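You operate a simulated robot arm through the tools that you are given. There is no shell and no other tool. Be economical: measure what you need, move in short steps, check, and stop when the job is done.

The job below is to be done with a simulated two-armed robot. You get a single attempt, and the scene is never put back.

TASK
Calibrate the white meter in the green cup, then in the red cup.
Fine: blue probe button on; hold the black probe in each cup and press the grey probe button; rinse in the clear cup after each; probe back in its stand. Set down upright: black probe.

Only the result counts: the job must be done as asked and must still hold three seconds after the hand-in. Knocking over, shifting, dropping, spilling or breaking anything else fails it.

THE ROBOT
Two 7-joint arms with two-finger parallel grippers on one trunk, on a base that drives. Base frame: it is fixed to the floor where the robot stands at the start and does not move with it; the origin is under the middle of the robot, x ahead of it, y to its left, z up. Readings come in m, rad, newtons and seconds.
The left shoulder is at the start at [0.03, 0.119, 1.06], the right one opposite. With the tool pointing down near the work surface each hand reaches from about 0.18 to 0.48 m from the robot's upright axis, wherever it stands, measured 20 degrees to its own side. Places, roughly: bath knob [0.8, 1.6, 1]; blue button of the white meter [0.7, -0.1, 0.9]; fridge knob [0.4, -0.1, 0.8]; glass beaker [0.5, 1.25, 1]; grey button of the white meter [0.7, 0, 0.9]; lid of the water bath [1, 1.5, 1]; read button [0.5, 0.8, 1]; refractometer rocker [0.6, 0.8, 1]; rod [0.75, 1, 1]; stirrer knob [0.5, 1.5, 1]; yellow probe [0.75, 1.25, 1]; yellow zero button [0.5, 0.8, 1]. Payload 3.43 kg a hand.
The TCP of each hand is the grasp point between the finger pads, 0.03 m short of the fingertips. In the tool frame z runs along the fingers and y along their closing line. Largest opening 0.094 m; finger width 0.028, thickness 0.01; the body of the gripper, 0.05 by 0.096 m, starts 0.055 m behind the TCP.
Orientation is told as [roll, pitch, yaw] about the base's x, y, z axes, in that order, counted from this pose: with the fingers straight down and closing along the base's y, the tool's x points along the base's -x, its y along +y and its z along -z.

THE INTERFACE
- The arms move only by the tool nudge_tool. It takes "left_plan", "right_plan" or both (then of equal length, played together; a hand with none holds still); each is a list of rows, each a list of 3 entries, a list of its own where there are three numbers: the shift along the base's x, y, z in m, then the turn, a rotation vector about the base's x, y, z in rad, then the closure, from 0 (fully open) to 1 (shut). In form: [[[x, y, z], [rx, ry, rz], jaw], ...]. A call has 1 to 20 rows; each row shifts and turns the commanded pose from where the row before left it. Each row takes 0.2 s and may step no farther than 0.05 m and 0.15 rad from the row before; otherwise, or with a gripper value out of range, the whole call is refused. Where a pose cannot be reached the arm comes as near as it can. A force on the tool above 60 N (or 10 N above the force at the start of the call, whichever is more), or a blocked arm, ends the call early, and 0.2 s more pass. Each finger travels about 0.072 m/s and halts on what it meets, pressing with about 34 N; the grip force reading is that of the motor and also rises with nothing between the fingers. The clock runs only during rows and for 0.2 s after the last one: add rows that do not move to give the fingers time. It gives the time, the measured TCP pose, the force on the tool (base axes), the opening and the grip force at its end, in the units of the frame above (readings bear some noise), with the torque about the TCP (base axes, N m) and any sound that the robot's microphone picked up.
- Cameras (640 x 400 px; columns grow to the right, rows downward): "scene" is now at [0.0443, -0.02, 1.7654]; the picture's right is [-0.27, -0.96, 0.00], its down [-0.74, 0.21, -0.64] and it looks along [0.61, -0.17, -0.77] (base axes); focal length 281 px, centre (320, 200). "left" rides on the left gripper at [0.076, -0.014, -0.103] in its tool frame; the picture's right is [0.18, 0.98, 0.00], its down [-0.75, 0.14, -0.64] and it looks along [-0.63, 0.12, 0.77] (tool axes); focal length 243 px, centre (320, 200). "right" rides on the right gripper at [0.076, 0.014, -0.102] in its tool frame; the picture's right is [-0.18, 0.98, 0.00], its down [-0.75, -0.14, -0.64] and it looks along [-0.63, -0.12, 0.77] (tool axes); focal length 243 px, centre (320, 200). There is no depth. A picture from a camera that has moved, and an enlarged one, comes with that camera's place and axes in the base frame and with its lens.
- grab_frame(camera): a new picture of that camera. It takes no simulated time.
- raise_lower(by): slides the trunk up (or, below 0, down) by that many m; the arms and the scene camera ride with it, the base frame stays. It gives what a move gives, with no picture.
- roll_base(legs): drives the robot by 1 to 6 legs, each [ahead, turn to the left] in m and rad, along the robot's own axes; the way and the turn of a leg run together, so that a leg with both is an arc; at most 1.5 m and 3.142 rad a leg. The arms and the cameras ride along, it lands a little off, and it stops where it bumps. It gives what a move gives.
- turn_head(pan, tilt): turns the head with the scene camera to pan (to the left, within 2.496 rad either way) and tilt (down, from -0.506 to 1.204), counted from straight ahead of the robot. It gives what a move gives.
- enlarge(camera, box): a new picture of the part [left, top, right, bottom] of that camera's present view, enlarged. It takes no simulated time.
- finish_job(): hands the job in; it is judged then, once.

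Work in short steps. Places have to be worked out from the pictures, the camera data and where the tool is seen: move nearer, look again, correct. Check each grasp and each placing, and mend what went wrong. You have 120 turns and 88 pictures in all, those below and enlarged ones among them. Open the grippers and draw the arms clear of the work before you hand the job in, unless the task says otherwise; then end with one line.

The tools are called after "Call:" as a command line: name --argument value ..., lists and objects as JSON in quotes. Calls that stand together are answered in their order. nudge_tool: Moves the arms, as the interface text tells. Its arguments: {"type":"object","properties":{"left_plan":{"type":"array"},"right_plan":{"type":"array"}},"required":[]} The other tools are called the same way: raise_lower (by) slides the trunk up or down; roll_base (legs) drives the base; turn_head (pan, tilt) turns the head that bears the scene camera; grab_frame (camera) takes a picture; enlarge (camera, box) takes an enlarged picture of a part of a camera's view; finish_job () hands the job in.

At the start:

```text
time_s: 0.0
left_tool_pos: [0.3567, 0.0662, 1.2926]
left_tcp_rot: [-0.001, -0.001, 0.001]
left_force: [0.8, 0.7, 0.3]
left_wrist_torque: [-0.02, 0.0, 0.0]
left_gripper_width: 0.094
left_gripper_force: 0.1
right_tool_pos: [0.3378, -0.2645, 1.2826]
right_tcp_rot: [0.0, 0.0, 0.0]
right_force: [0.2, 0.4, 1.2]
right_wrist_torque: [0.03, 0.0, 0.0]
right_gripper_width: 0.0941
right_gripper_force: 0.0
trunk travel left (down, up): [-0.325, 0.085]
robot x, y, heading: [-0.0042, 0.0015, 0.001]
head pan, tilt: [-0.272, 0.883]
```

scene: 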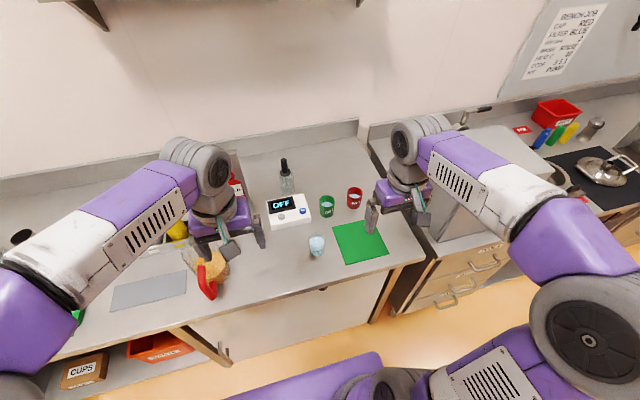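
right: 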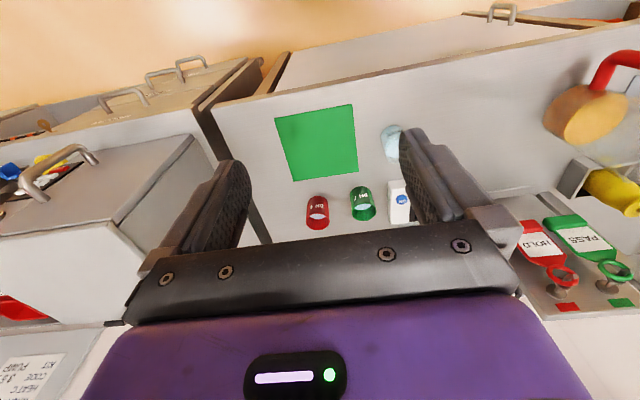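
left: 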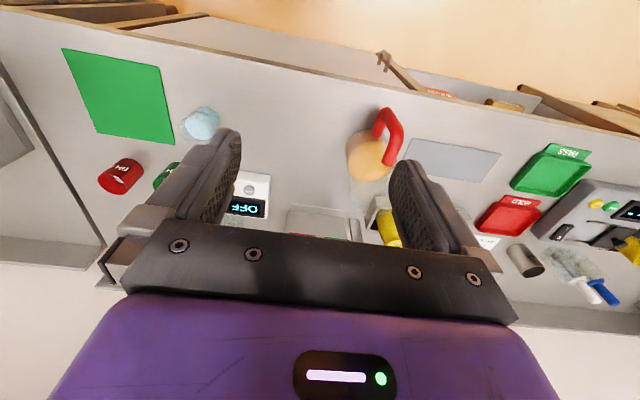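

The meter (OFF), black probe in a stand behind it, green, red and clear cups are visible. I enlarge to see details and estimate positions.

Call:
enlarge --camera "scene" --box '[240, 140, 400, 270]'

Call:
enlarge --camera "scene" --box '[510, 0, 640, 90]'

```text
3.08 times, centred on (320, 205) of scene
camera zoom: at [0.0443, -0.02, 1.7654], right [-0.27, -0.96, 0.0], down [-0.74, 0.21, -0.64], along [0.61, -0.17, -0.77], focal length 864 px, centre (320, 185)
```

zoom: 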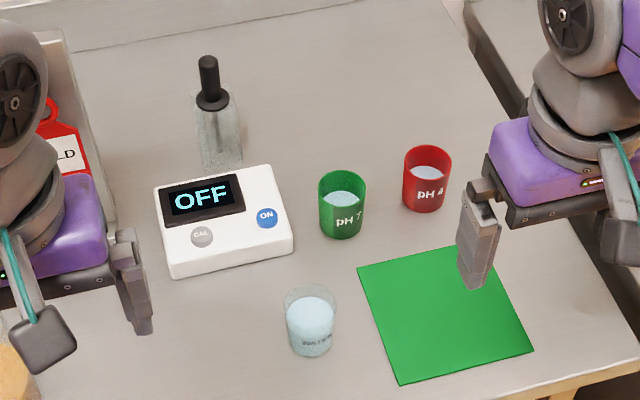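

```text
4.44 times, centred on (575, 45) of scene
camera zoom: at [0.0443, -0.02, 1.7654], right [-0.27, -0.96, 0.0], down [-0.74, 0.21, -0.64], along [0.61, -0.17, -0.77], focal length 1248 px, centre (-813, 889)
```

zoom: 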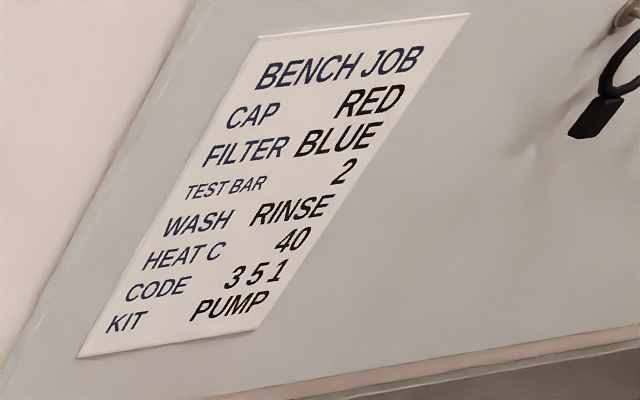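

Rough estimates: grey button ≈(0.69,-0.05,0.9), blue ≈(0.70,-0.13,0.9), probe stand ≈(0.83,-0.10), green ≈(0.68,-0.23), red ≈(0.69,-0.345), clear ≈(0.52,-0.14). I must drive nearer; first look down to see the base clearance to the cabinet.

Call:
turn_head --pan 0 --tilt 1.2

Call:
grab_frame --camera "scene"

```text
time_s: 0.8
left_tool_pos: [0.3582, 0.0657, 1.292]
left_tcp_rot: [-0.001, -0.002, 0.0]
left_force: [0.0, -0.1, -0.3]
left_wrist_torque: [0.02, 0.0, -0.02]
left_gripper_width: 0.0937
left_gripper_force: 0.0
right_tool_pos: [0.338, -0.2651, 1.2833]
right_tcp_rot: [-0.001, 0.001, 0.001]
right_force: [0.4, 0.2, -0.4]
right_wrist_torque: [0.03, -0.01, 0.0]
right_gripper_width: 0.0943
right_gripper_force: 0.1
trunk travel left (down, up): [-0.325, 0.085]
robot x, y, heading: [0.0009, -0.0014, 0.001]
head pan, tilt: [0.0, 1.201]
```

```text
82 pictures are left
camera scene: at [0.0266, 0.0005, 1.7442], right [0.0, -1.0, 0.0], down [-0.93, 0.0, -0.36], along [0.36, 0.0, -0.93], focal length 281 px, centre (320, 200)
```

scene: 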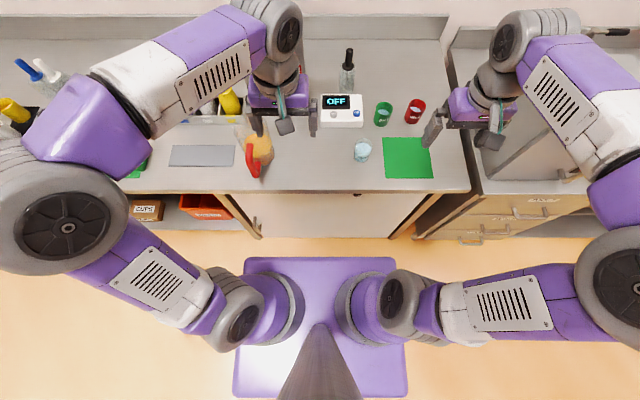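

The base front is about 0.27, the cabinet front about 0.43. I drive 0.12 ahead.

Call:
roll_base --legs '[[0.12, 0]]'

Call:
turn_head --pan -0.15 --tilt 0.95

Call:
grab_frame --camera "scene"

Call:
grab_frame --camera "right"

```text
time_s: 2.0
left_tool_pos: [0.4762, 0.0676, 1.2918]
left_tcp_rot: [0.001, 0.0, 0.003]
left_force: [0.6, -0.8, 0.2]
left_wrist_torque: [-0.02, -0.02, -0.01]
left_gripper_width: 0.094
left_gripper_force: 0.1
right_tool_pos: [0.4588, -0.2626, 1.2816]
right_tcp_rot: [0.0, 0.0, 0.003]
right_force: [-0.4, 0.5, 0.2]
right_wrist_torque: [0.03, 0.05, -0.02]
right_gripper_width: 0.0941
right_gripper_force: 0.0
trunk travel left (down, up): [-0.325, 0.085]
robot x, y, heading: [0.1197, 0.0, 0.002]
head pan, tilt: [0.0, 1.201]
```

```text
time_s: 2.8
left_tool_pos: [0.4757, 0.0673, 1.2933]
left_tcp_rot: [-0.002, 0.0, 0.004]
left_force: [-0.6, 0.1, -0.5]
left_wrist_torque: [-0.01, 0.0, 0.0]
left_gripper_width: 0.0939
left_gripper_force: 0.2
right_tool_pos: [0.4582, -0.2633, 1.2834]
right_tcp_rot: [-0.001, 0.001, 0.002]
right_force: [-0.8, -0.8, -0.4]
right_wrist_torque: [-0.01, -0.01, 0.01]
right_gripper_width: 0.0942
right_gripper_force: 0.0
trunk travel left (down, up): [-0.325, 0.085]
robot x, y, heading: [0.1201, 0.0041, 0.002]
head pan, tilt: [-0.15, 0.949]
```

```text
81 pictures are left
camera scene: at [0.1617, -0.0099, 1.7603], right [-0.15, -0.99, 0.0], down [-0.8, 0.12, -0.58], along [0.58, -0.08, -0.81], focal length 281 px, centre (320, 200)
```

scene: 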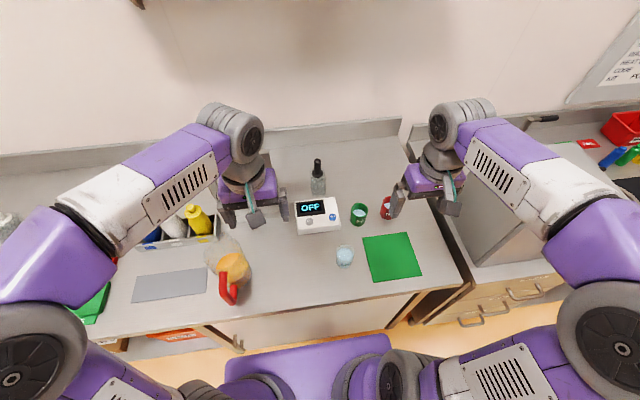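

```text
80 pictures are left
camera right: at [0.3831, -0.2485, 1.3852], right [0.18, 0.98, 0.0], down [0.75, -0.14, 0.64], along [0.63, -0.12, -0.77], focal length 243 px, centre (320, 200)
```

right: 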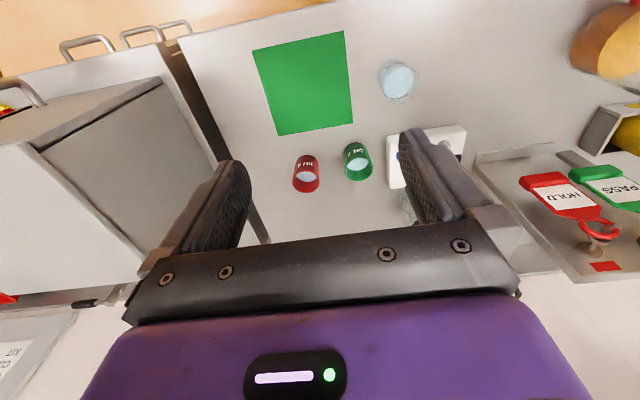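

Test the left arm's reach toward the meter with the gripper closing, moving to about (0.68,-0.05,1.10).

Call:
nudge_tool --left_plan '[[[0.025, -0.014, -0.024], [0, 0, 0], 1], [[0.025, -0.014, -0.024], [0, 0, 0], 1], [[0.025, -0.014, -0.024], [0, 0, 0], 1], [[0.025, -0.014, -0.024], [0, 0, 0], 1], [[0.025, -0.014, -0.024], [0, 0, 0], 1], [[0.025, -0.014, -0.024], [0, 0, 0], 1], [[0.025, -0.014, -0.024], [0, 0, 0], 1], [[0.025, -0.014, -0.024], [0, 0, 0], 1], [[0, 0, 0], [0, 0, 0], 1]]'

Call:
grab_frame --camera "scene"

Call:
grab_frame --camera "left"

```text
time_s: 4.8
left_tool_pos: [0.6748, -0.0436, 1.1045]
left_tcp_rot: [-0.001, -0.002, 0.003]
left_force: [-0.1, -0.4, -0.7]
left_wrist_torque: [-0.03, 0.03, 0.02]
left_gripper_width: 0.0
left_gripper_force: 33.1
right_tool_pos: [0.4574, -0.2619, 1.2828]
right_tcp_rot: [0.0, 0.001, 0.004]
right_force: [-0.2, -0.2, -0.2]
right_wrist_torque: [0.01, -0.04, -0.05]
right_gripper_width: 0.094
right_gripper_force: 0.1
trunk travel left (down, up): [-0.325, 0.085]
robot x, y, heading: [0.1158, 0.0006, 0.006]
head pan, tilt: [-0.15, 0.949]
```

```text
79 pictures are left
camera scene: at [0.1609, -0.0094, 1.7605], right [-0.15, -0.99, 0.0], down [-0.8, 0.12, -0.58], along [0.58, -0.09, -0.81], focal length 281 px, centre (320, 200)
```

scene: 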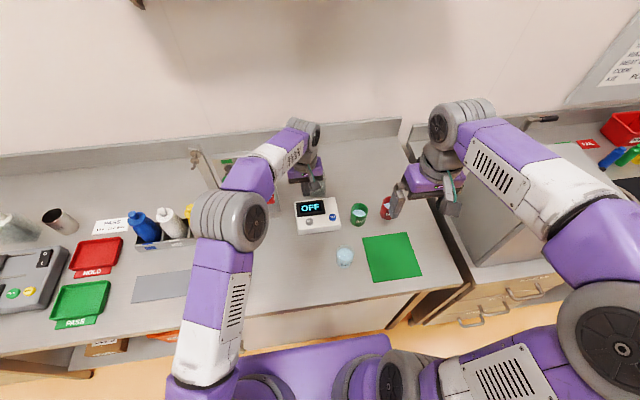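

```text
78 pictures are left
camera left: at [0.5985, -0.0589, 1.2078], right [-0.19, 0.98, 0.0], down [0.75, 0.14, 0.64], along [0.63, 0.12, -0.77], focal length 243 px, centre (320, 200)
```

left: 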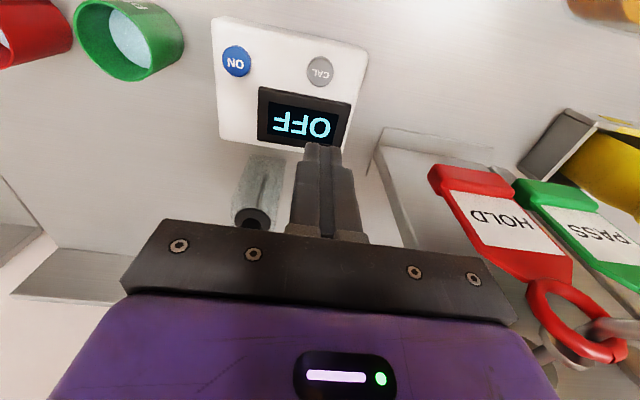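

Left reach works here. I estimate the blue button at (0.67,-0.14); move above it, tip at about z 0.99, and look to resolve height.

Call:
nudge_tool --left_plan '[[[0, -0.032, -0.02], [0, 0, 0], 1], [[-0.003, -0.032, -0.02], [0, 0, 0], 1], [[-0.003, -0.032, -0.02], [0, 0, 0], 1], [[0, 0, -0.02], [0, 0, 0], 1], [[0, 0, 0], [0, 0, 0], 1]]'

Call:
grab_frame --camera "left"

Call:
enlarge --camera "scene" --box '[260, 140, 420, 270]'

```text
time_s: 6.0
left_tool_pos: [0.6714, -0.1398, 1.0214]
left_tcp_rot: [0.002, 0.0, 0.002]
left_force: [0.1, 0.2, 0.2]
left_wrist_torque: [0.01, 0.03, -0.03]
left_gripper_width: 0.0
left_gripper_force: 32.4
right_tool_pos: [0.4586, -0.2639, 1.2826]
right_tcp_rot: [-0.001, 0.002, 0.004]
right_force: [-0.6, 0.3, -0.2]
right_wrist_torque: [-0.01, 0.02, -0.01]
right_gripper_width: 0.0941
right_gripper_force: 0.1
trunk travel left (down, up): [-0.325, 0.085]
robot x, y, heading: [0.1157, 0.0037, 0.003]
head pan, tilt: [-0.15, 0.949]
```

```text
77 pictures are left
camera left: at [0.5947, -0.1557, 1.1258], right [-0.19, 0.98, 0.0], down [0.75, 0.14, 0.64], along [0.63, 0.12, -0.77], focal length 243 px, centre (320, 200)
```

left: 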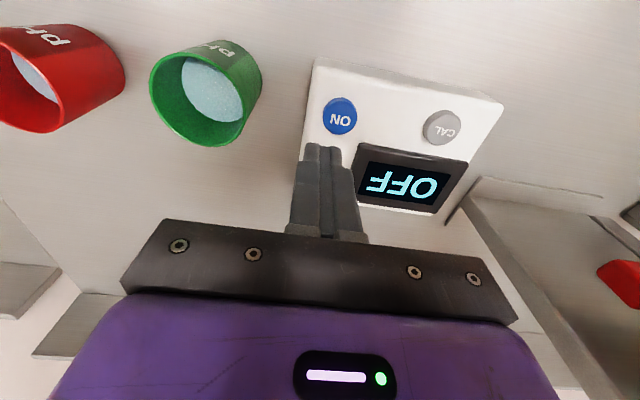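

```text
3.08 times, centred on (340, 205) of scene
camera zoom: at [0.162, -0.0103, 1.7604], right [-0.15, -0.99, 0.0], down [-0.8, 0.12, -0.58], along [0.58, -0.09, -0.81], focal length 864 px, centre (258, 185)
```

zoom: 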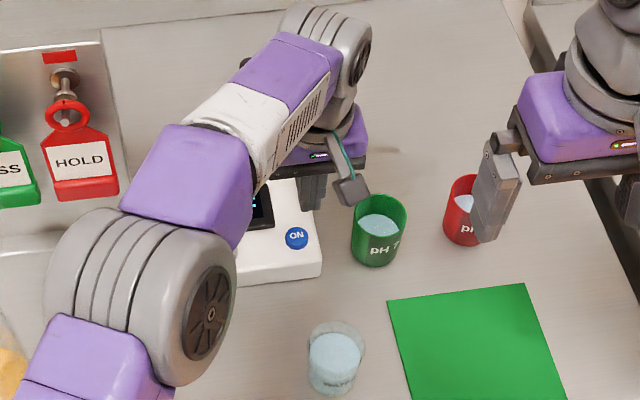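

Triangulation gives blue ≈(0.660,-0.128,0.943), grey ≈(0.655,-0.047,0.943). I align over blue and descend to near contact.

Call:
nudge_tool --left_plan '[[[-0.011, 0.012, 0], [0, 0, 0], 1], [[0, 0, -0.015], [0, 0, 0], 1], [[0, 0, -0.015], [0, 0, 0], 1], [[0, 0, -0.007], [0, 0, 0], 1], [[0, 0, 0], [0, 0, 0], 1]]'

Call:
grab_frame --camera "left"

```text
time_s: 7.2
left_tool_pos: [0.6592, -0.128, 0.9847]
left_tcp_rot: [0.0, 0.001, 0.003]
left_force: [-0.5, 0.3, -0.6]
left_wrist_torque: [0.02, 0.01, 0.02]
left_gripper_width: 0.0003
left_gripper_force: 33.2
right_tool_pos: [0.4592, -0.2634, 1.2827]
right_tcp_rot: [-0.001, 0.0, 0.005]
right_force: [-1.8, -0.2, -0.4]
right_wrist_torque: [0.01, -0.01, 0.01]
right_gripper_width: 0.0938
right_gripper_force: 0.1
trunk travel left (down, up): [-0.325, 0.085]
robot x, y, heading: [0.1168, 0.0017, 0.009]
head pan, tilt: [-0.15, 0.949]
```

```text
75 pictures are left
camera left: at [0.5825, -0.1431, 1.0883], right [-0.19, 0.98, 0.0], down [0.75, 0.14, 0.64], along [0.63, 0.12, -0.77], focal length 243 px, centre (320, 200)
```

left: 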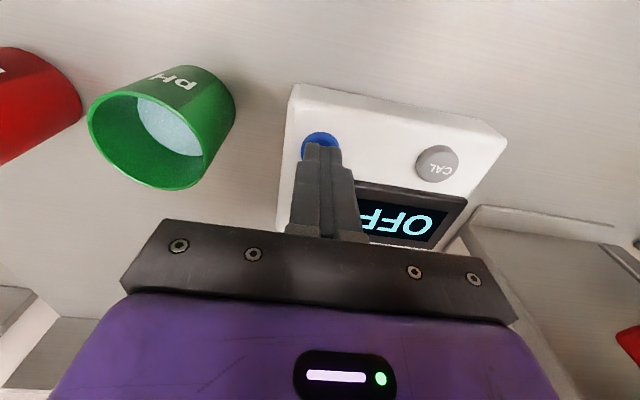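

Tip is right above the blue button. Descend in small steps.

Call:
nudge_tool --left_plan '[[[0, 0, -0.004], [0, 0, 0], 1], [[0, 0, -0.004], [0, 0, 0], 1], [[0, 0, -0.004], [0, 0, 0], 1], [[0, 0, -0.003], [0, 0, 0], 1], [[0, 0, 0], [0, 0, 0], 1]]'

Call:
grab_frame --camera "left"

```text
time_s: 8.4
left_tool_pos: [0.6599, -0.1285, 0.9727]
left_tcp_rot: [-0.004, -0.006, 0.004]
left_force: [-1.7, 1.2, 24.4]
left_wrist_torque: [0.01, 0.15, -0.11]
left_gripper_width: 0.0001
left_gripper_force: 33.2
right_tool_pos: [0.4567, -0.2627, 1.2838]
right_tcp_rot: [-0.001, -0.004, 0.004]
right_force: [0.2, 1.1, 0.4]
right_wrist_torque: [0.01, 0.01, 0.02]
right_gripper_width: 0.0939
right_gripper_force: 0.1
trunk travel left (down, up): [-0.325, 0.085]
robot x, y, heading: [0.1181, -0.0034, 0.003]
head pan, tilt: [-0.15, 0.949]
heard: click
```

```text
74 pictures are left
camera left: at [0.5823, -0.143, 1.0754], right [-0.19, 0.98, 0.0], down [0.75, 0.15, 0.65], along [0.64, 0.12, -0.76], focal length 243 px, centre (320, 200)
```

left: 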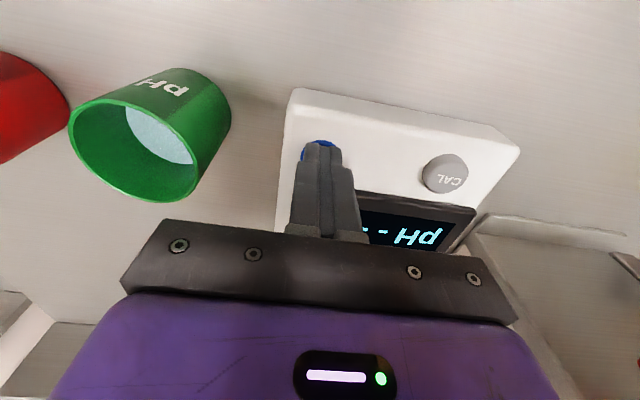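

Click heard, display shows pH. I lift the left hand and retract it to get a view of the probe.

Call:
nudge_tool --left_plan '[[[0, 0, 0.02], [0, 0, 0], 1], [[0, 0, 0.04], [0, 0, 0], 1], [[0, 0.02, 0.04], [0, 0, 0], 1], [[-0.02, 0.03, 0.03], [0, 0, 0], 1], [[-0.02, 0.04, 0.02], [0, 0, 0], 1], [[-0.02, 0.04, 0.02], [0, 0, 0], 1], [[-0.02, 0.04, 0.02], [0, 0, 0], 1], [[-0.02, 0.04, 0.02], [0, 0, 0], 1], [[0, 0, 0], [0, 0, 0], 1]]'

Call:
enlarge --camera "scene" --box '[260, 120, 420, 250]'

Call:
grab_frame --camera "left"

```text
time_s: 10.4
left_tool_pos: [0.5588, 0.0833, 1.1813]
left_tcp_rot: [0.0, -0.002, 0.005]
left_force: [0.5, -0.2, -0.2]
left_wrist_torque: [0.0, 0.0, 0.01]
left_gripper_width: 0.0
left_gripper_force: 33.2
right_tool_pos: [0.4583, -0.2638, 1.2819]
right_tcp_rot: [0.002, 0.002, 0.003]
right_force: [0.4, -0.2, -0.2]
right_wrist_torque: [0.02, 0.03, 0.02]
right_gripper_width: 0.094
right_gripper_force: 0.1
trunk travel left (down, up): [-0.325, 0.085]
robot x, y, heading: [0.121, -0.0001, -0.0]
head pan, tilt: [-0.15, 0.949]
```

```text
3.08 times, centred on (340, 185) of scene
camera zoom: at [0.1629, -0.0112, 1.7603], right [-0.15, -0.99, 0.0], down [-0.8, 0.12, -0.58], along [0.58, -0.08, -0.81], focal length 864 px, centre (258, 246)
```

zoom: 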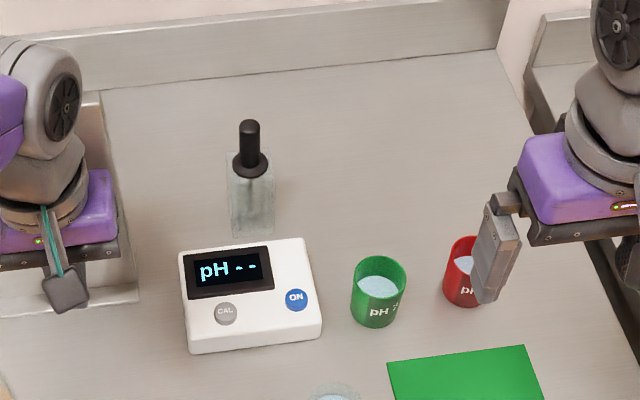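

```text
72 pictures are left
camera left: at [0.484, 0.0675, 1.2851], right [-0.19, 0.98, 0.0], down [0.75, 0.14, 0.64], along [0.63, 0.12, -0.77], focal length 243 px, centre (320, 200)
```

left: 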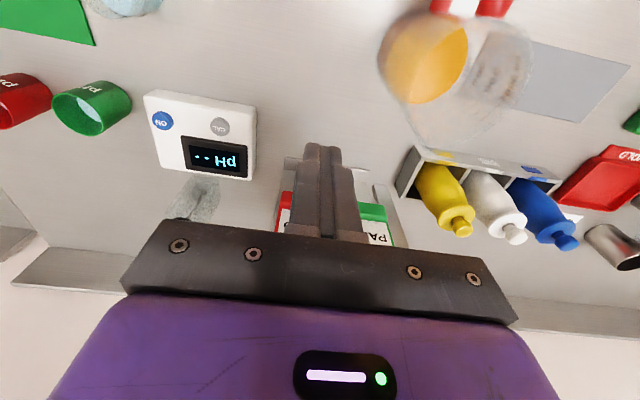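

Probe estimated at (0.80,-0.098), handle from collar z≈1.02 to top ≈1.09. Move right hand, open, toward above it at z≈1.18 and check reach.

Call:
nudge_tool --right_plan '[[[0.038, 0.018, -0.012], [0, 0, 0], 0], [[0.038, 0.018, -0.012], [0, 0, 0], 0], [[0.038, 0.018, -0.012], [0, 0, 0], 0], [[0.038, 0.018, -0.012], [0, 0, 0], 0], [[0.038, 0.018, -0.012], [0, 0, 0], 0], [[0.038, 0.018, -0.012], [0, 0, 0], 0], [[0.038, 0.018, -0.012], [0, 0, 0], 0], [[0.038, 0.018, -0.012], [0, 0, 0], 0], [[0.038, 0.022, -0.008], [0, 0, 0], 0], [[0, 0, 0], [0, 0, 0], 0]]'

Call:
grab_frame --camera "scene"

Call:
grab_frame --camera "right"

```text
time_s: 12.6
left_tool_pos: [0.5602, 0.0838, 1.1813]
left_tcp_rot: [0.0, -0.002, 0.003]
left_force: [-0.2, 0.1, 0.2]
left_wrist_torque: [0.01, 0.02, -0.04]
left_gripper_width: 0.0001
left_gripper_force: 33.0
right_tool_pos: [0.7454, -0.1122, 1.1784]
right_tcp_rot: [0.001, 0.001, 0.003]
right_force: [0.6, 0.2, 0.8]
right_wrist_torque: [0.02, 0.01, -0.01]
right_gripper_width: 0.0938
right_gripper_force: 0.2
right hand out of reach, approached as far as the arm can: row 8, 9
trunk travel left (down, up): [-0.325, 0.085]
robot x, y, heading: [0.1215, -0.0006, -0.002]
head pan, tilt: [-0.15, 0.949]
```

```text
71 pictures are left
camera scene: at [0.1629, -0.0098, 1.7604], right [-0.15, -0.99, 0.0], down [-0.8, 0.12, -0.58], along [0.58, -0.09, -0.81], focal length 281 px, centre (320, 200)
```

scene: 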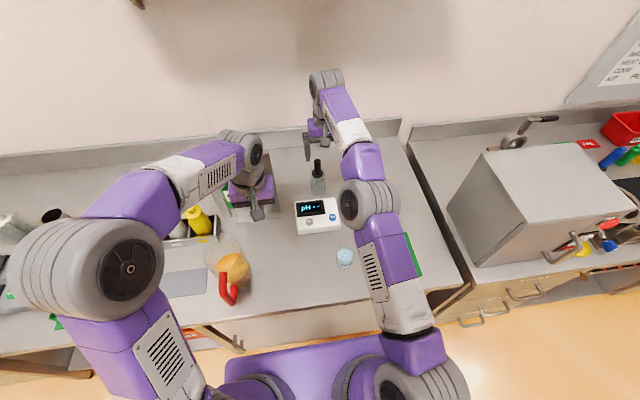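

```text
70 pictures are left
camera right: at [0.6704, -0.0981, 1.2802], right [0.18, 0.98, 0.0], down [0.75, -0.14, 0.64], along [0.63, -0.12, -0.77], focal length 243 px, centre (320, 200)
```

right: 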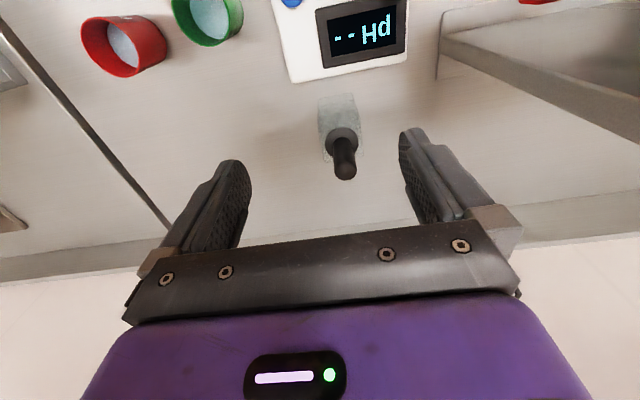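

Reach at this height ends at x≈0.745; probe is at about (0.797,-0.099). Raising the trunk brings the shoulder nearer wrist height and extends the reach.

Call:
raise_lower --by 0.08

Call:
nudge_tool --right_plan '[[[-0.025, 0.013, -0.04], [0, 0, 0], 0], [[0, 0, -0.04], [0, 0, 0], 0], [[0, 0, -0.04], [0, 0, 0], 0], [[0, 0, -0.03], [0, 0, 0], 0], [[0, 0, 0], [0, 0, 0], 0]]'

Call:
grab_frame --camera "right"

```text
time_s: 13.8
left_tool_pos: [0.5592, 0.0833, 1.2618]
left_tcp_rot: [0.001, 0.0, 0.002]
left_force: [0.2, -0.1, 0.0]
left_wrist_torque: [0.02, -0.03, 0.0]
left_gripper_width: 0.0002
left_gripper_force: 32.7
right_tool_pos: [0.745, -0.1132, 1.2585]
right_tcp_rot: [0.001, 0.001, 0.002]
right_force: [-0.7, -0.2, 0.1]
right_wrist_torque: [0.01, 0.01, 0.01]
right_gripper_width: 0.0939
right_gripper_force: 0.0
trunk travel left (down, up): [-0.405, 0.005]
robot x, y, heading: [0.1198, -0.002, 0.005]
head pan, tilt: [-0.15, 0.949]
```

```text
time_s: 15.0
left_tool_pos: [0.5596, 0.0837, 1.2612]
left_tcp_rot: [0.0, 0.0, 0.004]
left_force: [0.0, 0.2, 0.4]
left_wrist_torque: [-0.01, 0.02, 0.01]
left_gripper_width: 0.0
left_gripper_force: 32.7
right_tool_pos: [0.72, -0.1021, 1.1089]
right_tcp_rot: [0.001, -0.001, 0.004]
right_force: [1.1, 0.0, 0.6]
right_wrist_torque: [-0.05, 0.03, 0.02]
right_gripper_width: 0.0941
right_gripper_force: 0.1
trunk travel left (down, up): [-0.405, 0.005]
robot x, y, heading: [0.1226, 0.0024, 0.001]
head pan, tilt: [-0.15, 0.949]
```

```text
69 pictures are left
camera right: at [0.6454, -0.0858, 1.2113], right [0.18, 0.98, 0.0], down [0.75, -0.14, 0.64], along [0.63, -0.12, -0.77], focal length 243 px, centre (320, 200)
```

right: 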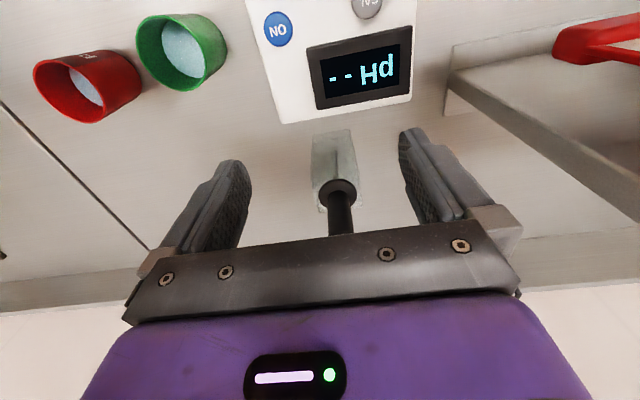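

Collar at (0.795,-0.097,1.017). Lower to z≈1.065 then slide forward 0.075 with fingers straddling the handle.

Call:
nudge_tool --right_plan '[[[0, 0.005, -0.022], [0, 0, 0], 0], [[0, 0, -0.022], [0, 0, 0], 0], [[0.02, 0, 0], [0, 0, 0], 0], [[0.02, 0, 0], [0, 0, 0], 0], [[0.02, 0, 0], [0, 0, 0], 0], [[0.016, 0, 0], [0, 0, 0], 0], [[0, 0, 0], [0, 0, 0], 0]]'

Call:
grab_frame --camera "right"

Call:
enlarge --camera "scene" --box '[260, 120, 420, 250]'

```text
time_s: 16.6
left_tool_pos: [0.5593, 0.0837, 1.2613]
left_tcp_rot: [0.001, 0.0, 0.003]
left_force: [-0.3, -0.1, -0.3]
left_wrist_torque: [0.0, -0.01, -0.02]
left_gripper_width: 0.0
left_gripper_force: 33.0
right_tool_pos: [0.7679, -0.0948, 1.0651]
right_tcp_rot: [0.0, 0.001, 0.002]
right_force: [-0.1, -0.2, -0.5]
right_wrist_torque: [-0.01, -0.01, 0.02]
right_gripper_width: 0.094
right_gripper_force: 0.1
right hand out of reach, approached as far as the arm can: row 5, 6
trunk travel left (down, up): [-0.405, 0.005]
robot x, y, heading: [0.1186, 0.0, 0.004]
head pan, tilt: [-0.15, 0.949]
```

```text
68 pictures are left
camera right: at [0.6931, -0.0802, 1.1669], right [0.18, 0.98, 0.0], down [0.75, -0.14, 0.64], along [0.63, -0.12, -0.77], focal length 243 px, centre (320, 200)
```

right: 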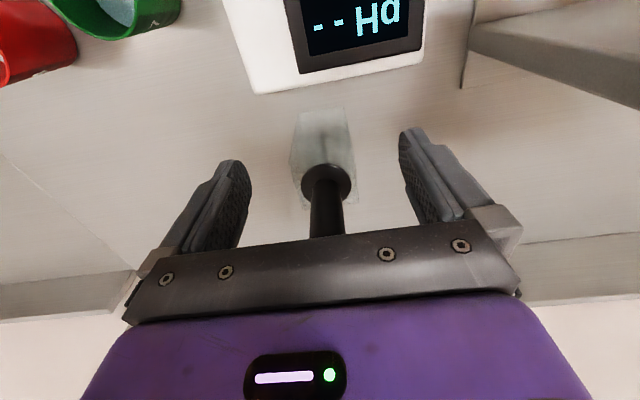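

```text
3.08 times, centred on (340, 185) of scene
camera zoom: at [0.1622, -0.0099, 1.8404], right [-0.15, -0.99, 0.0], down [-0.8, 0.12, -0.58], along [0.58, -0.09, -0.81], focal length 864 px, centre (258, 246)
```

zoom: 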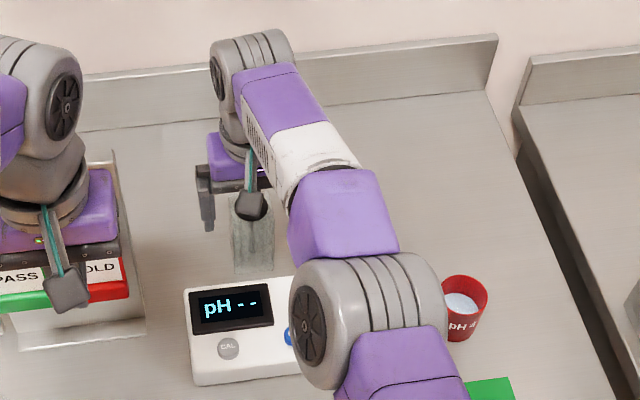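

Reach stops at 0.768. I tilt the tool fingers-forward by 0.3 rad, which draws the wrist back and extends the TCP.

Call:
nudge_tool --right_plan '[[[0, 0, 0], [0, -0.1, 0], 0], [[0, 0, 0], [0, -0.1, 0], 0], [[0, 0, 0], [0, -0.1, 0], 0], [[0, 0, 0], [0, 0, 0], 0]]'

Call:
grab_frame --camera "right"

```text
time_s: 17.6
left_tool_pos: [0.5599, 0.0824, 1.2612]
left_tcp_rot: [-0.001, -0.002, 0.003]
left_force: [0.2, -0.2, -0.8]
left_wrist_torque: [0.05, -0.01, 0.04]
left_gripper_width: 0.0
left_gripper_force: 32.8
right_tool_pos: [0.7686, -0.0965, 1.0655]
right_tcp_rot: [-0.001, -0.301, 0.003]
right_force: [-0.4, -0.6, -1.6]
right_wrist_torque: [-0.01, 0.02, 0.02]
right_gripper_width: 0.0941
right_gripper_force: 0.2
trunk travel left (down, up): [-0.405, 0.005]
robot x, y, heading: [0.1186, -0.0012, 0.002]
head pan, tilt: [-0.15, 0.949]
```

```text
66 pictures are left
camera right: at [0.6669, -0.0804, 1.1404], right [0.17, 0.98, 0.05], down [0.53, -0.14, 0.84], along [0.83, -0.12, -0.54], focal length 243 px, centre (320, 200)
```

right: 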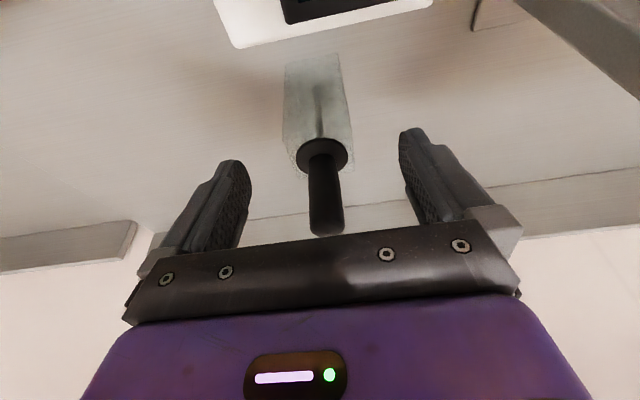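

Good. Now slide forward 0.03, then close.

Call:
nudge_tool --right_plan '[[[0.015, 0, 0], [0, 0, 0], 0], [[0.015, 0, 0], [0, 0, 0], 0], [[0, 0, 0], [0, 0, 0], 0]]'

Call:
grab_frame --camera "right"

```text
time_s: 18.4
left_tool_pos: [0.5586, 0.0826, 1.2616]
left_tcp_rot: [-0.001, -0.001, 0.003]
left_force: [0.1, 0.2, -0.3]
left_wrist_torque: [0.0, -0.02, -0.01]
left_gripper_width: 0.0001
left_gripper_force: 32.7
right_tool_pos: [0.798, -0.0943, 1.0631]
right_tcp_rot: [0.001, -0.3, 0.002]
right_force: [0.0, -0.9, -0.1]
right_wrist_torque: [0.02, 0.0, 0.02]
right_gripper_width: 0.094
right_gripper_force: 0.1
trunk travel left (down, up): [-0.405, 0.005]
robot x, y, heading: [0.1195, 0.0008, 0.004]
head pan, tilt: [-0.15, 0.949]
```

```text
65 pictures are left
camera right: at [0.6964, -0.0792, 1.139], right [0.17, 0.98, 0.05], down [0.53, -0.14, 0.84], along [0.83, -0.12, -0.55], focal length 243 px, centre (320, 200)
```

right: 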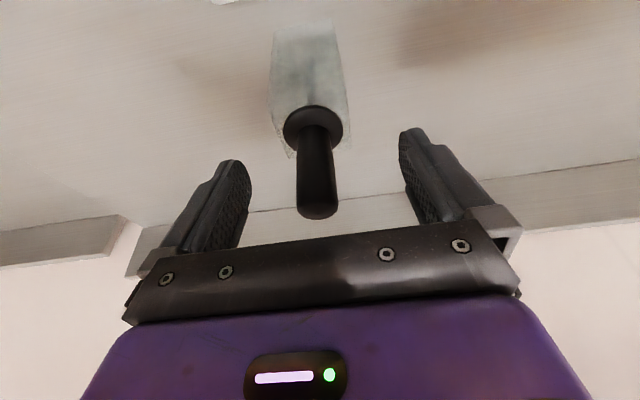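

Handle is between the pads, ~2 mm off centre; correct and close.

Call:
nudge_tool --right_plan '[[[0, -0.002, -0.002], [0, 0, 0], 0.3], [[0, 0, 0], [0, 0, 0], 0.6], [[0, 0, 0], [0, 0, 0], 0.8], [[0, 0, 0], [0, 0, 0], 1], [[0, 0, 0], [0, 0, 0], 1], [[0, 0, 0], [0, 0, 0], 1]]'

Call:
grab_frame --camera "right"

```text
time_s: 19.8
left_tool_pos: [0.5599, 0.0832, 1.2625]
left_tcp_rot: [0.0, 0.001, 0.003]
left_force: [0.2, 0.0, 0.5]
left_wrist_torque: [0.01, 0.0, -0.01]
left_gripper_width: 0.0001
left_gripper_force: 32.7
right_tool_pos: [0.7987, -0.0963, 1.0616]
right_tcp_rot: [-0.001, -0.302, 0.002]
right_force: [-0.8, 0.2, 0.6]
right_wrist_torque: [-0.02, -0.04, 0.0]
right_gripper_width: 0.0266
right_gripper_force: 33.8
trunk travel left (down, up): [-0.405, 0.005]
robot x, y, heading: [0.1196, 0.0033, 0.004]
head pan, tilt: [-0.15, 0.949]
```

```text
64 pictures are left
camera right: at [0.6968, -0.0814, 1.1374], right [0.17, 0.98, 0.05], down [0.53, -0.14, 0.84], along [0.83, -0.12, -0.55], focal length 243 px, centre (320, 200)
```

right: 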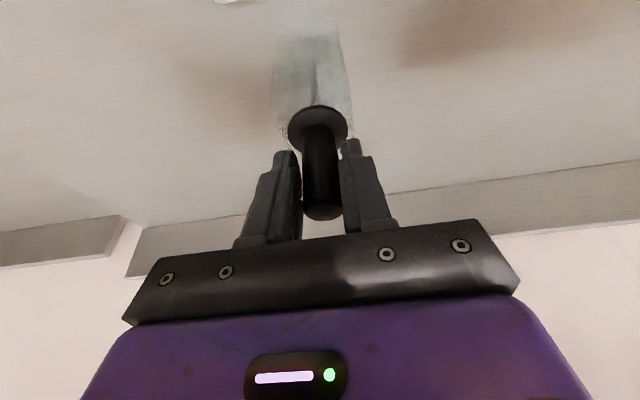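

Grip registered at 0.0266 m. Enlarge to check the seating of the handle in the pads.

Call:
enlarge --camera "right" --box '[240, 90, 400, 260]'

Call:
enlarge --camera "scene" --box '[260, 120, 380, 220]'

```text
2.35 times, centred on (320, 175) of right
camera zoom: at [0.6968, -0.0814, 1.1374], right [0.17, 0.98, 0.05], down [0.53, -0.14, 0.84], along [0.83, -0.12, -0.55], focal length 571 px, centre (320, 259)
```

zoom: 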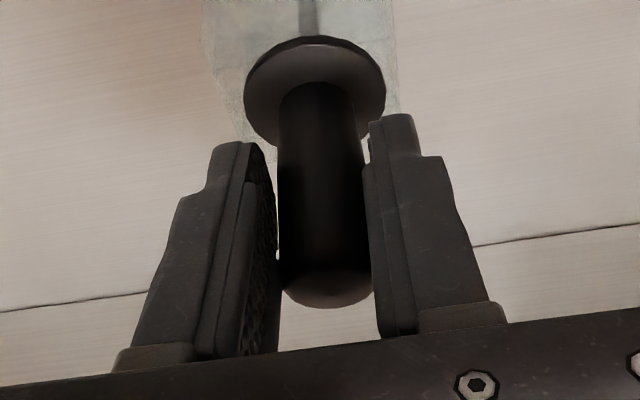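

```text
4.00 times, centred on (320, 170) of scene
camera zoom: at [0.1619, -0.01, 1.8404], right [-0.15, -0.99, 0.0], down [-0.8, 0.12, -0.58], along [0.58, -0.09, -0.81], focal length 1123 px, centre (320, 320)
```

zoom: 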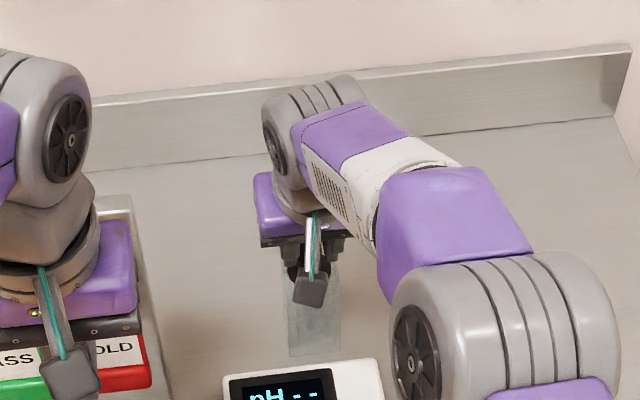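

The pads hold the handle. Lift a little (2 cm) and check it follows.

Call:
nudge_tool --right_plan '[[[0, 0, 0.01], [0, 0, 0], 1], [[0, 0, 0.01], [0, 0, 0], 1], [[0, 0, 0], [0, 0, 0], 1]]'

Call:
enlarge --camera "right" --box '[240, 90, 400, 260]'

```text
time_s: 20.6
left_tool_pos: [0.5599, 0.0835, 1.2613]
left_tcp_rot: [0.0, 0.001, 0.004]
left_force: [-1.0, -0.2, 0.0]
left_wrist_torque: [-0.01, 0.0, 0.0]
left_gripper_width: 0.0
left_gripper_force: 32.8
right_tool_pos: [0.8, -0.0959, 1.0833]
right_tcp_rot: [-0.001, -0.3, 0.003]
right_force: [0.4, 1.0, 0.1]
right_wrist_torque: [0.02, 0.0, 0.01]
right_gripper_width: 0.0266
right_gripper_force: 34.0
trunk travel left (down, up): [-0.405, 0.005]
robot x, y, heading: [0.1193, 0.0024, 0.005]
head pan, tilt: [-0.15, 0.949]
```

```text
2.35 times, centred on (320, 175) of right
camera zoom: at [0.6973, -0.0817, 1.1579], right [0.17, 0.98, 0.05], down [0.53, -0.14, 0.84], along [0.83, -0.12, -0.55], focal length 571 px, centre (320, 259)
```

zoom: 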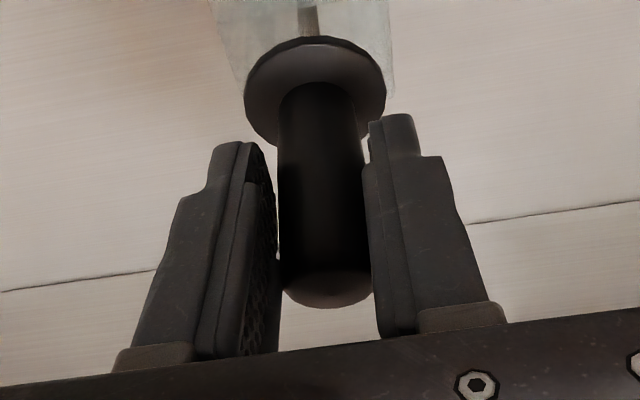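

The probe follows the hand. I lift further in small steps, watching that x does not drift (reach limit).

Call:
nudge_tool --right_plan '[[[-0.001, 0, 0.015], [0, 0, 0], 1], [[0, 0, 0.015], [0, 0, 0], 1], [[0, 0, 0], [0, 0, 0], 1]]'

Call:
enlarge --camera "right" --box '[220, 0, 420, 200]'

```text
time_s: 21.4
left_tool_pos: [0.5599, 0.0832, 1.2616]
left_tcp_rot: [0.001, -0.001, 0.004]
left_force: [0.2, 0.0, 0.2]
left_wrist_torque: [-0.03, -0.01, 0.0]
left_gripper_width: 0.0001
left_gripper_force: 33.2
right_tool_pos: [0.7963, -0.0964, 1.1119]
right_tcp_rot: [-0.003, -0.301, 0.002]
right_force: [-0.2, 1.3, 0.4]
right_wrist_torque: [-0.02, 0.02, -0.03]
right_gripper_width: 0.0264
right_gripper_force: 33.9
trunk travel left (down, up): [-0.405, 0.005]
robot x, y, heading: [0.1184, -0.0006, 0.009]
head pan, tilt: [-0.15, 0.949]
```

```text
2.00 times, centred on (320, 100) of right
camera zoom: at [0.6954, -0.0816, 1.1877], right [0.17, 0.98, 0.05], down [0.53, -0.14, 0.84], along [0.83, -0.12, -0.55], focal length 485 px, centre (320, 400)
```

zoom: 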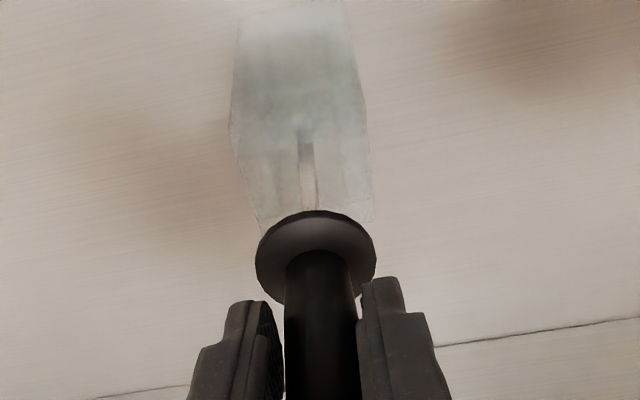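

No reach warning yet, stand undisturbed; continue lifting.

Call:
nudge_tool --right_plan '[[[0.001, 0, 0.015], [0, 0, 0], 1], [[0, 0, 0.015], [0, 0, 0], 1], [[0, 0, 0.01], [0, 0, 0], 1], [[0, 0, 0], [0, 0, 0], 1]]'

Call:
enlarge --camera "scene" --box '[260, 120, 380, 220]'

Call:
enlarge --camera "right" --box '[220, 0, 420, 200]'

```text
time_s: 22.4
left_tool_pos: [0.5603, 0.0832, 1.2606]
left_tcp_rot: [0.0, 0.0, 0.004]
left_force: [0.0, 0.2, 0.0]
left_wrist_torque: [0.0, 0.0, -0.02]
left_gripper_width: 0.0003
left_gripper_force: 33.4
right_tool_pos: [0.798, -0.0965, 1.1534]
right_tcp_rot: [0.0, -0.299, 0.004]
right_force: [0.0, 0.3, -0.9]
right_wrist_torque: [0.06, 0.0, 0.01]
right_gripper_width: 0.0261
right_gripper_force: 34.3
trunk travel left (down, up): [-0.405, 0.005]
robot x, y, heading: [0.1182, 0.0005, 0.005]
head pan, tilt: [-0.15, 0.949]
```

```text
4.00 times, centred on (320, 170) of scene
camera zoom: at [0.1621, -0.01, 1.8404], right [-0.15, -0.99, 0.0], down [-0.8, 0.12, -0.58], along [0.58, -0.09, -0.81], focal length 1123 px, centre (320, 320)
```

zoom: 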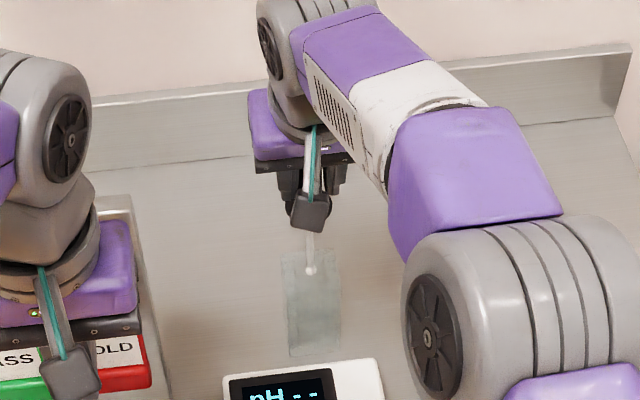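

```text
2.00 times, centred on (320, 100) of right
camera zoom: at [0.6965, -0.0815, 1.2281], right [0.17, 0.98, 0.05], down [0.53, -0.14, 0.84], along [0.83, -0.12, -0.55], focal length 485 px, centre (320, 400)
```

zoom: 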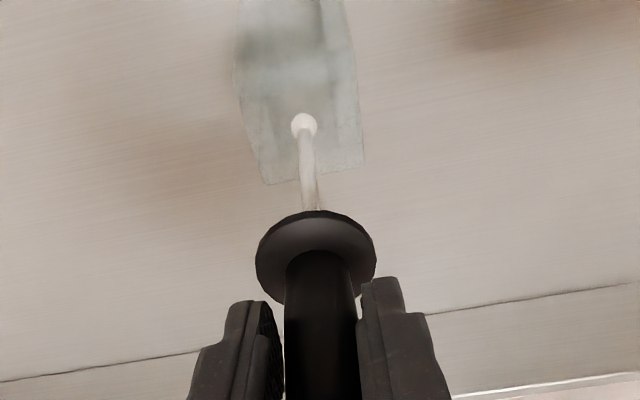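

Tip is at z≈1.027, i.e. 0.126 below the TCP, about at the stand's top. Lift 4 cm more.

Call:
nudge_tool --right_plan '[[[0, 0, 0.015], [0, 0, 0], 1], [[0, 0, 0.015], [0, 0, 0], 1], [[0, 0, 0.01], [0, 0, 0], 1], [[0, 0, 0], [0, 0, 0], 1]]'

Call:
enlarge --camera "scene" --box '[260, 120, 420, 250]'

```text
time_s: 23.4
left_tool_pos: [0.5602, 0.0842, 1.2602]
left_tcp_rot: [0.0, 0.001, 0.005]
left_force: [0.6, 0.9, -0.8]
left_wrist_torque: [0.03, 0.01, -0.04]
left_gripper_width: 0.0
left_gripper_force: 33.6
right_tool_pos: [0.7984, -0.0956, 1.1949]
right_tcp_rot: [0.0, -0.3, 0.003]
right_force: [0.4, 0.1, -0.3]
right_wrist_torque: [0.0, -0.03, 0.0]
right_gripper_width: 0.0262
right_gripper_force: 34.1
trunk travel left (down, up): [-0.405, 0.005]
robot x, y, heading: [0.1202, 0.0037, 0.003]
head pan, tilt: [-0.15, 0.949]
```

```text
3.08 times, centred on (340, 185) of scene
camera zoom: at [0.1621, -0.01, 1.8404], right [-0.15, -0.99, 0.0], down [-0.8, 0.12, -0.58], along [0.58, -0.09, -0.81], focal length 864 px, centre (258, 246)
```

zoom: 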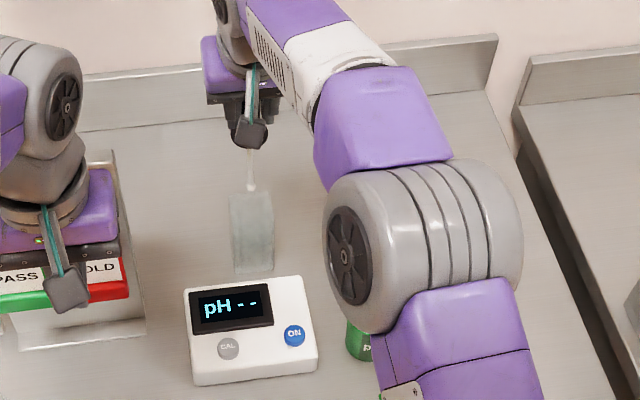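

Tip is clear of the stand. Move over the green cup (≈0.662,-0.221), staying high.

Call:
nudge_tool --right_plan '[[[-0.027, -0.025, 0], [0, 0, 0], 1], [[-0.027, -0.025, 0], [0, 0, 0], 1], [[-0.027, -0.025, 0], [0, 0, 0], 1], [[-0.027, -0.025, 0], [0, 0, 0], 1], [[-0.028, -0.025, -0.01], [0, 0, 0], 1], [[0, 0, -0.02], [0, 0, 0], 1], [[0, 0, 0], [0, 0, 0], 1]]'

Call:
grab_frame --camera "right"

Call:
grab_frame --camera "scene"

Call:
grab_frame --camera "left"

```text
time_s: 25.0
left_tool_pos: [0.5586, 0.0821, 1.2621]
left_tcp_rot: [0.0, 0.001, 0.004]
left_force: [0.0, 0.2, 0.0]
left_wrist_torque: [-0.02, 0.0, 0.01]
left_gripper_width: 0.0
left_gripper_force: 32.8
right_tool_pos: [0.6606, -0.2218, 1.1617]
right_tcp_rot: [0.0, -0.298, 0.003]
right_force: [-0.3, -0.6, 0.2]
right_wrist_torque: [0.03, -0.03, 0.02]
right_gripper_width: 0.0262
right_gripper_force: 33.9
trunk travel left (down, up): [-0.405, 0.005]
robot x, y, heading: [0.1169, -0.0008, 0.002]
head pan, tilt: [-0.15, 0.949]
```

```text
56 pictures are left
camera right: at [0.5592, -0.2065, 1.2363], right [0.17, 0.98, 0.05], down [0.53, -0.14, 0.84], along [0.83, -0.12, -0.55], focal length 243 px, centre (320, 200)
```

right: 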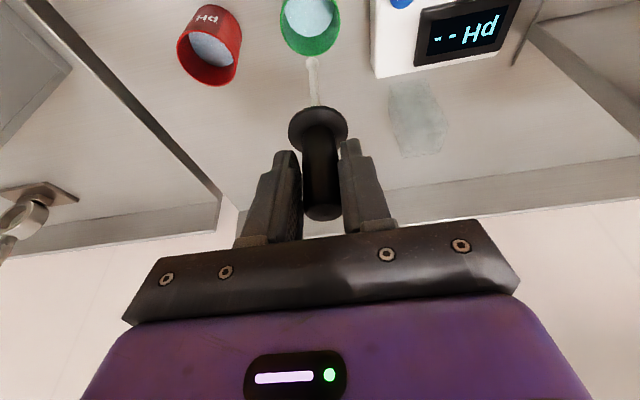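

```text
55 pictures are left
camera scene: at [0.1612, -0.0101, 1.8404], right [-0.15, -0.99, 0.0], down [-0.8, 0.12, -0.58], along [0.58, -0.09, -0.81], focal length 281 px, centre (320, 200)
```

scene: 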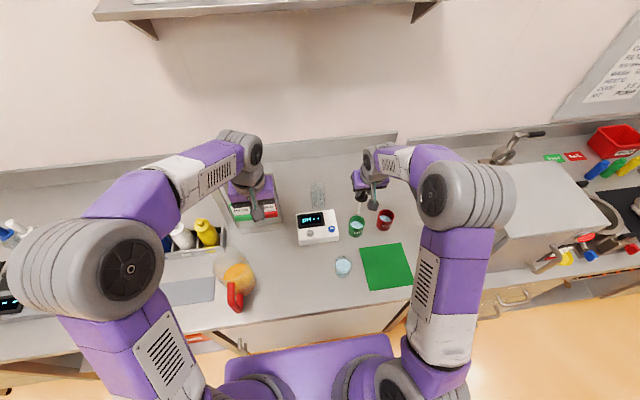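

```text
54 pictures are left
camera left: at [0.4831, 0.0679, 1.3654], right [-0.19, 0.98, 0.0], down [0.75, 0.14, 0.64], along [0.63, 0.12, -0.77], focal length 243 px, centre (320, 200)
```

left: 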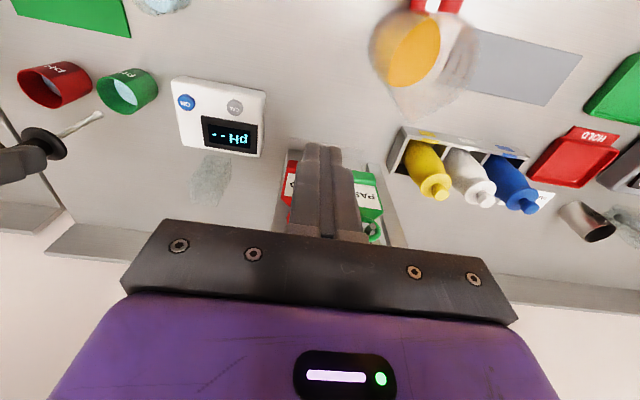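

Tip ≈(0.663,-0.221,1.033), green cup centre ≈(0.657,-0.219). Correct and descend part way, then check.

Call:
nudge_tool --right_plan '[[[-0.005, 0.002, 0], [0, 0, 0], 1], [[0, 0, -0.02], [0, 0, 0], 1], [[0, 0, -0.02], [0, 0, 0], 1], [[0, 0, 0], [0, 0, 0], 1]]'

Call:
enlarge --camera "left" --box '[0, 40, 240, 200]'

Call:
enlarge --camera "right" --box '[220, 0, 420, 125]'

```text
time_s: 26.0
left_tool_pos: [0.5589, 0.0827, 1.2619]
left_tcp_rot: [-0.001, 0.001, 0.002]
left_force: [0.4, 0.2, 0.0]
left_wrist_torque: [0.0, -0.01, 0.02]
left_gripper_width: 0.0
left_gripper_force: 33.3
right_tool_pos: [0.6574, -0.221, 1.1233]
right_tcp_rot: [-0.003, -0.301, 0.005]
right_force: [0.7, 0.8, -0.4]
right_wrist_torque: [0.01, 0.01, -0.01]
right_gripper_width: 0.0261
right_gripper_force: 34.5
trunk travel left (down, up): [-0.405, 0.005]
robot x, y, heading: [0.1199, -0.0002, 0.01]
head pan, tilt: [-0.15, 0.949]
```

```text
2.50 times, centred on (120, 120) of left
camera zoom: at [0.4832, 0.0681, 1.3654], right [-0.19, 0.98, 0.0], down [0.75, 0.14, 0.64], along [0.63, 0.12, -0.77], focal length 606 px, centre (820, 400)
```

zoom: 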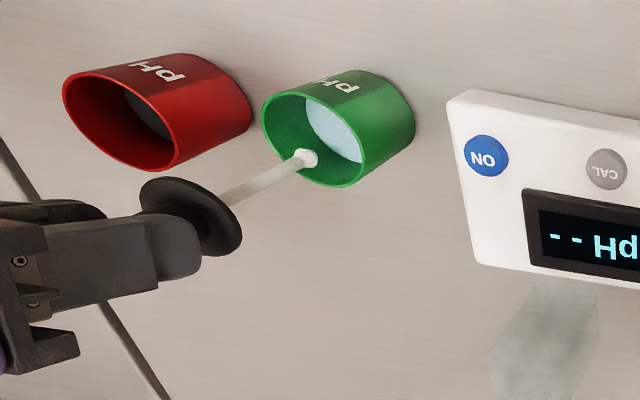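

```text
3.20 times, centred on (320, 62) of right
camera zoom: at [0.555, -0.2072, 1.1975], right [0.17, 0.98, 0.05], down [0.53, -0.14, 0.84], along [0.83, -0.12, -0.55], focal length 776 px, centre (320, 640)
```

zoom: 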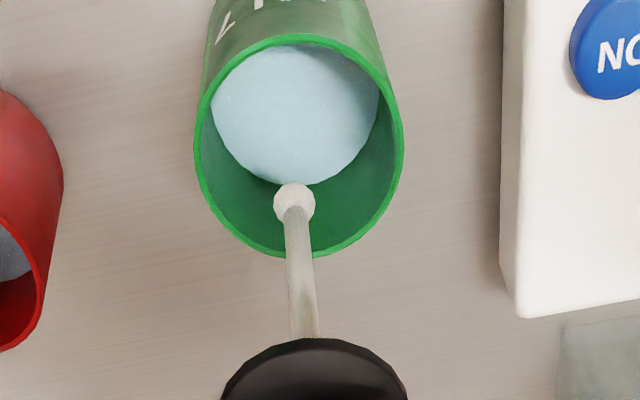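

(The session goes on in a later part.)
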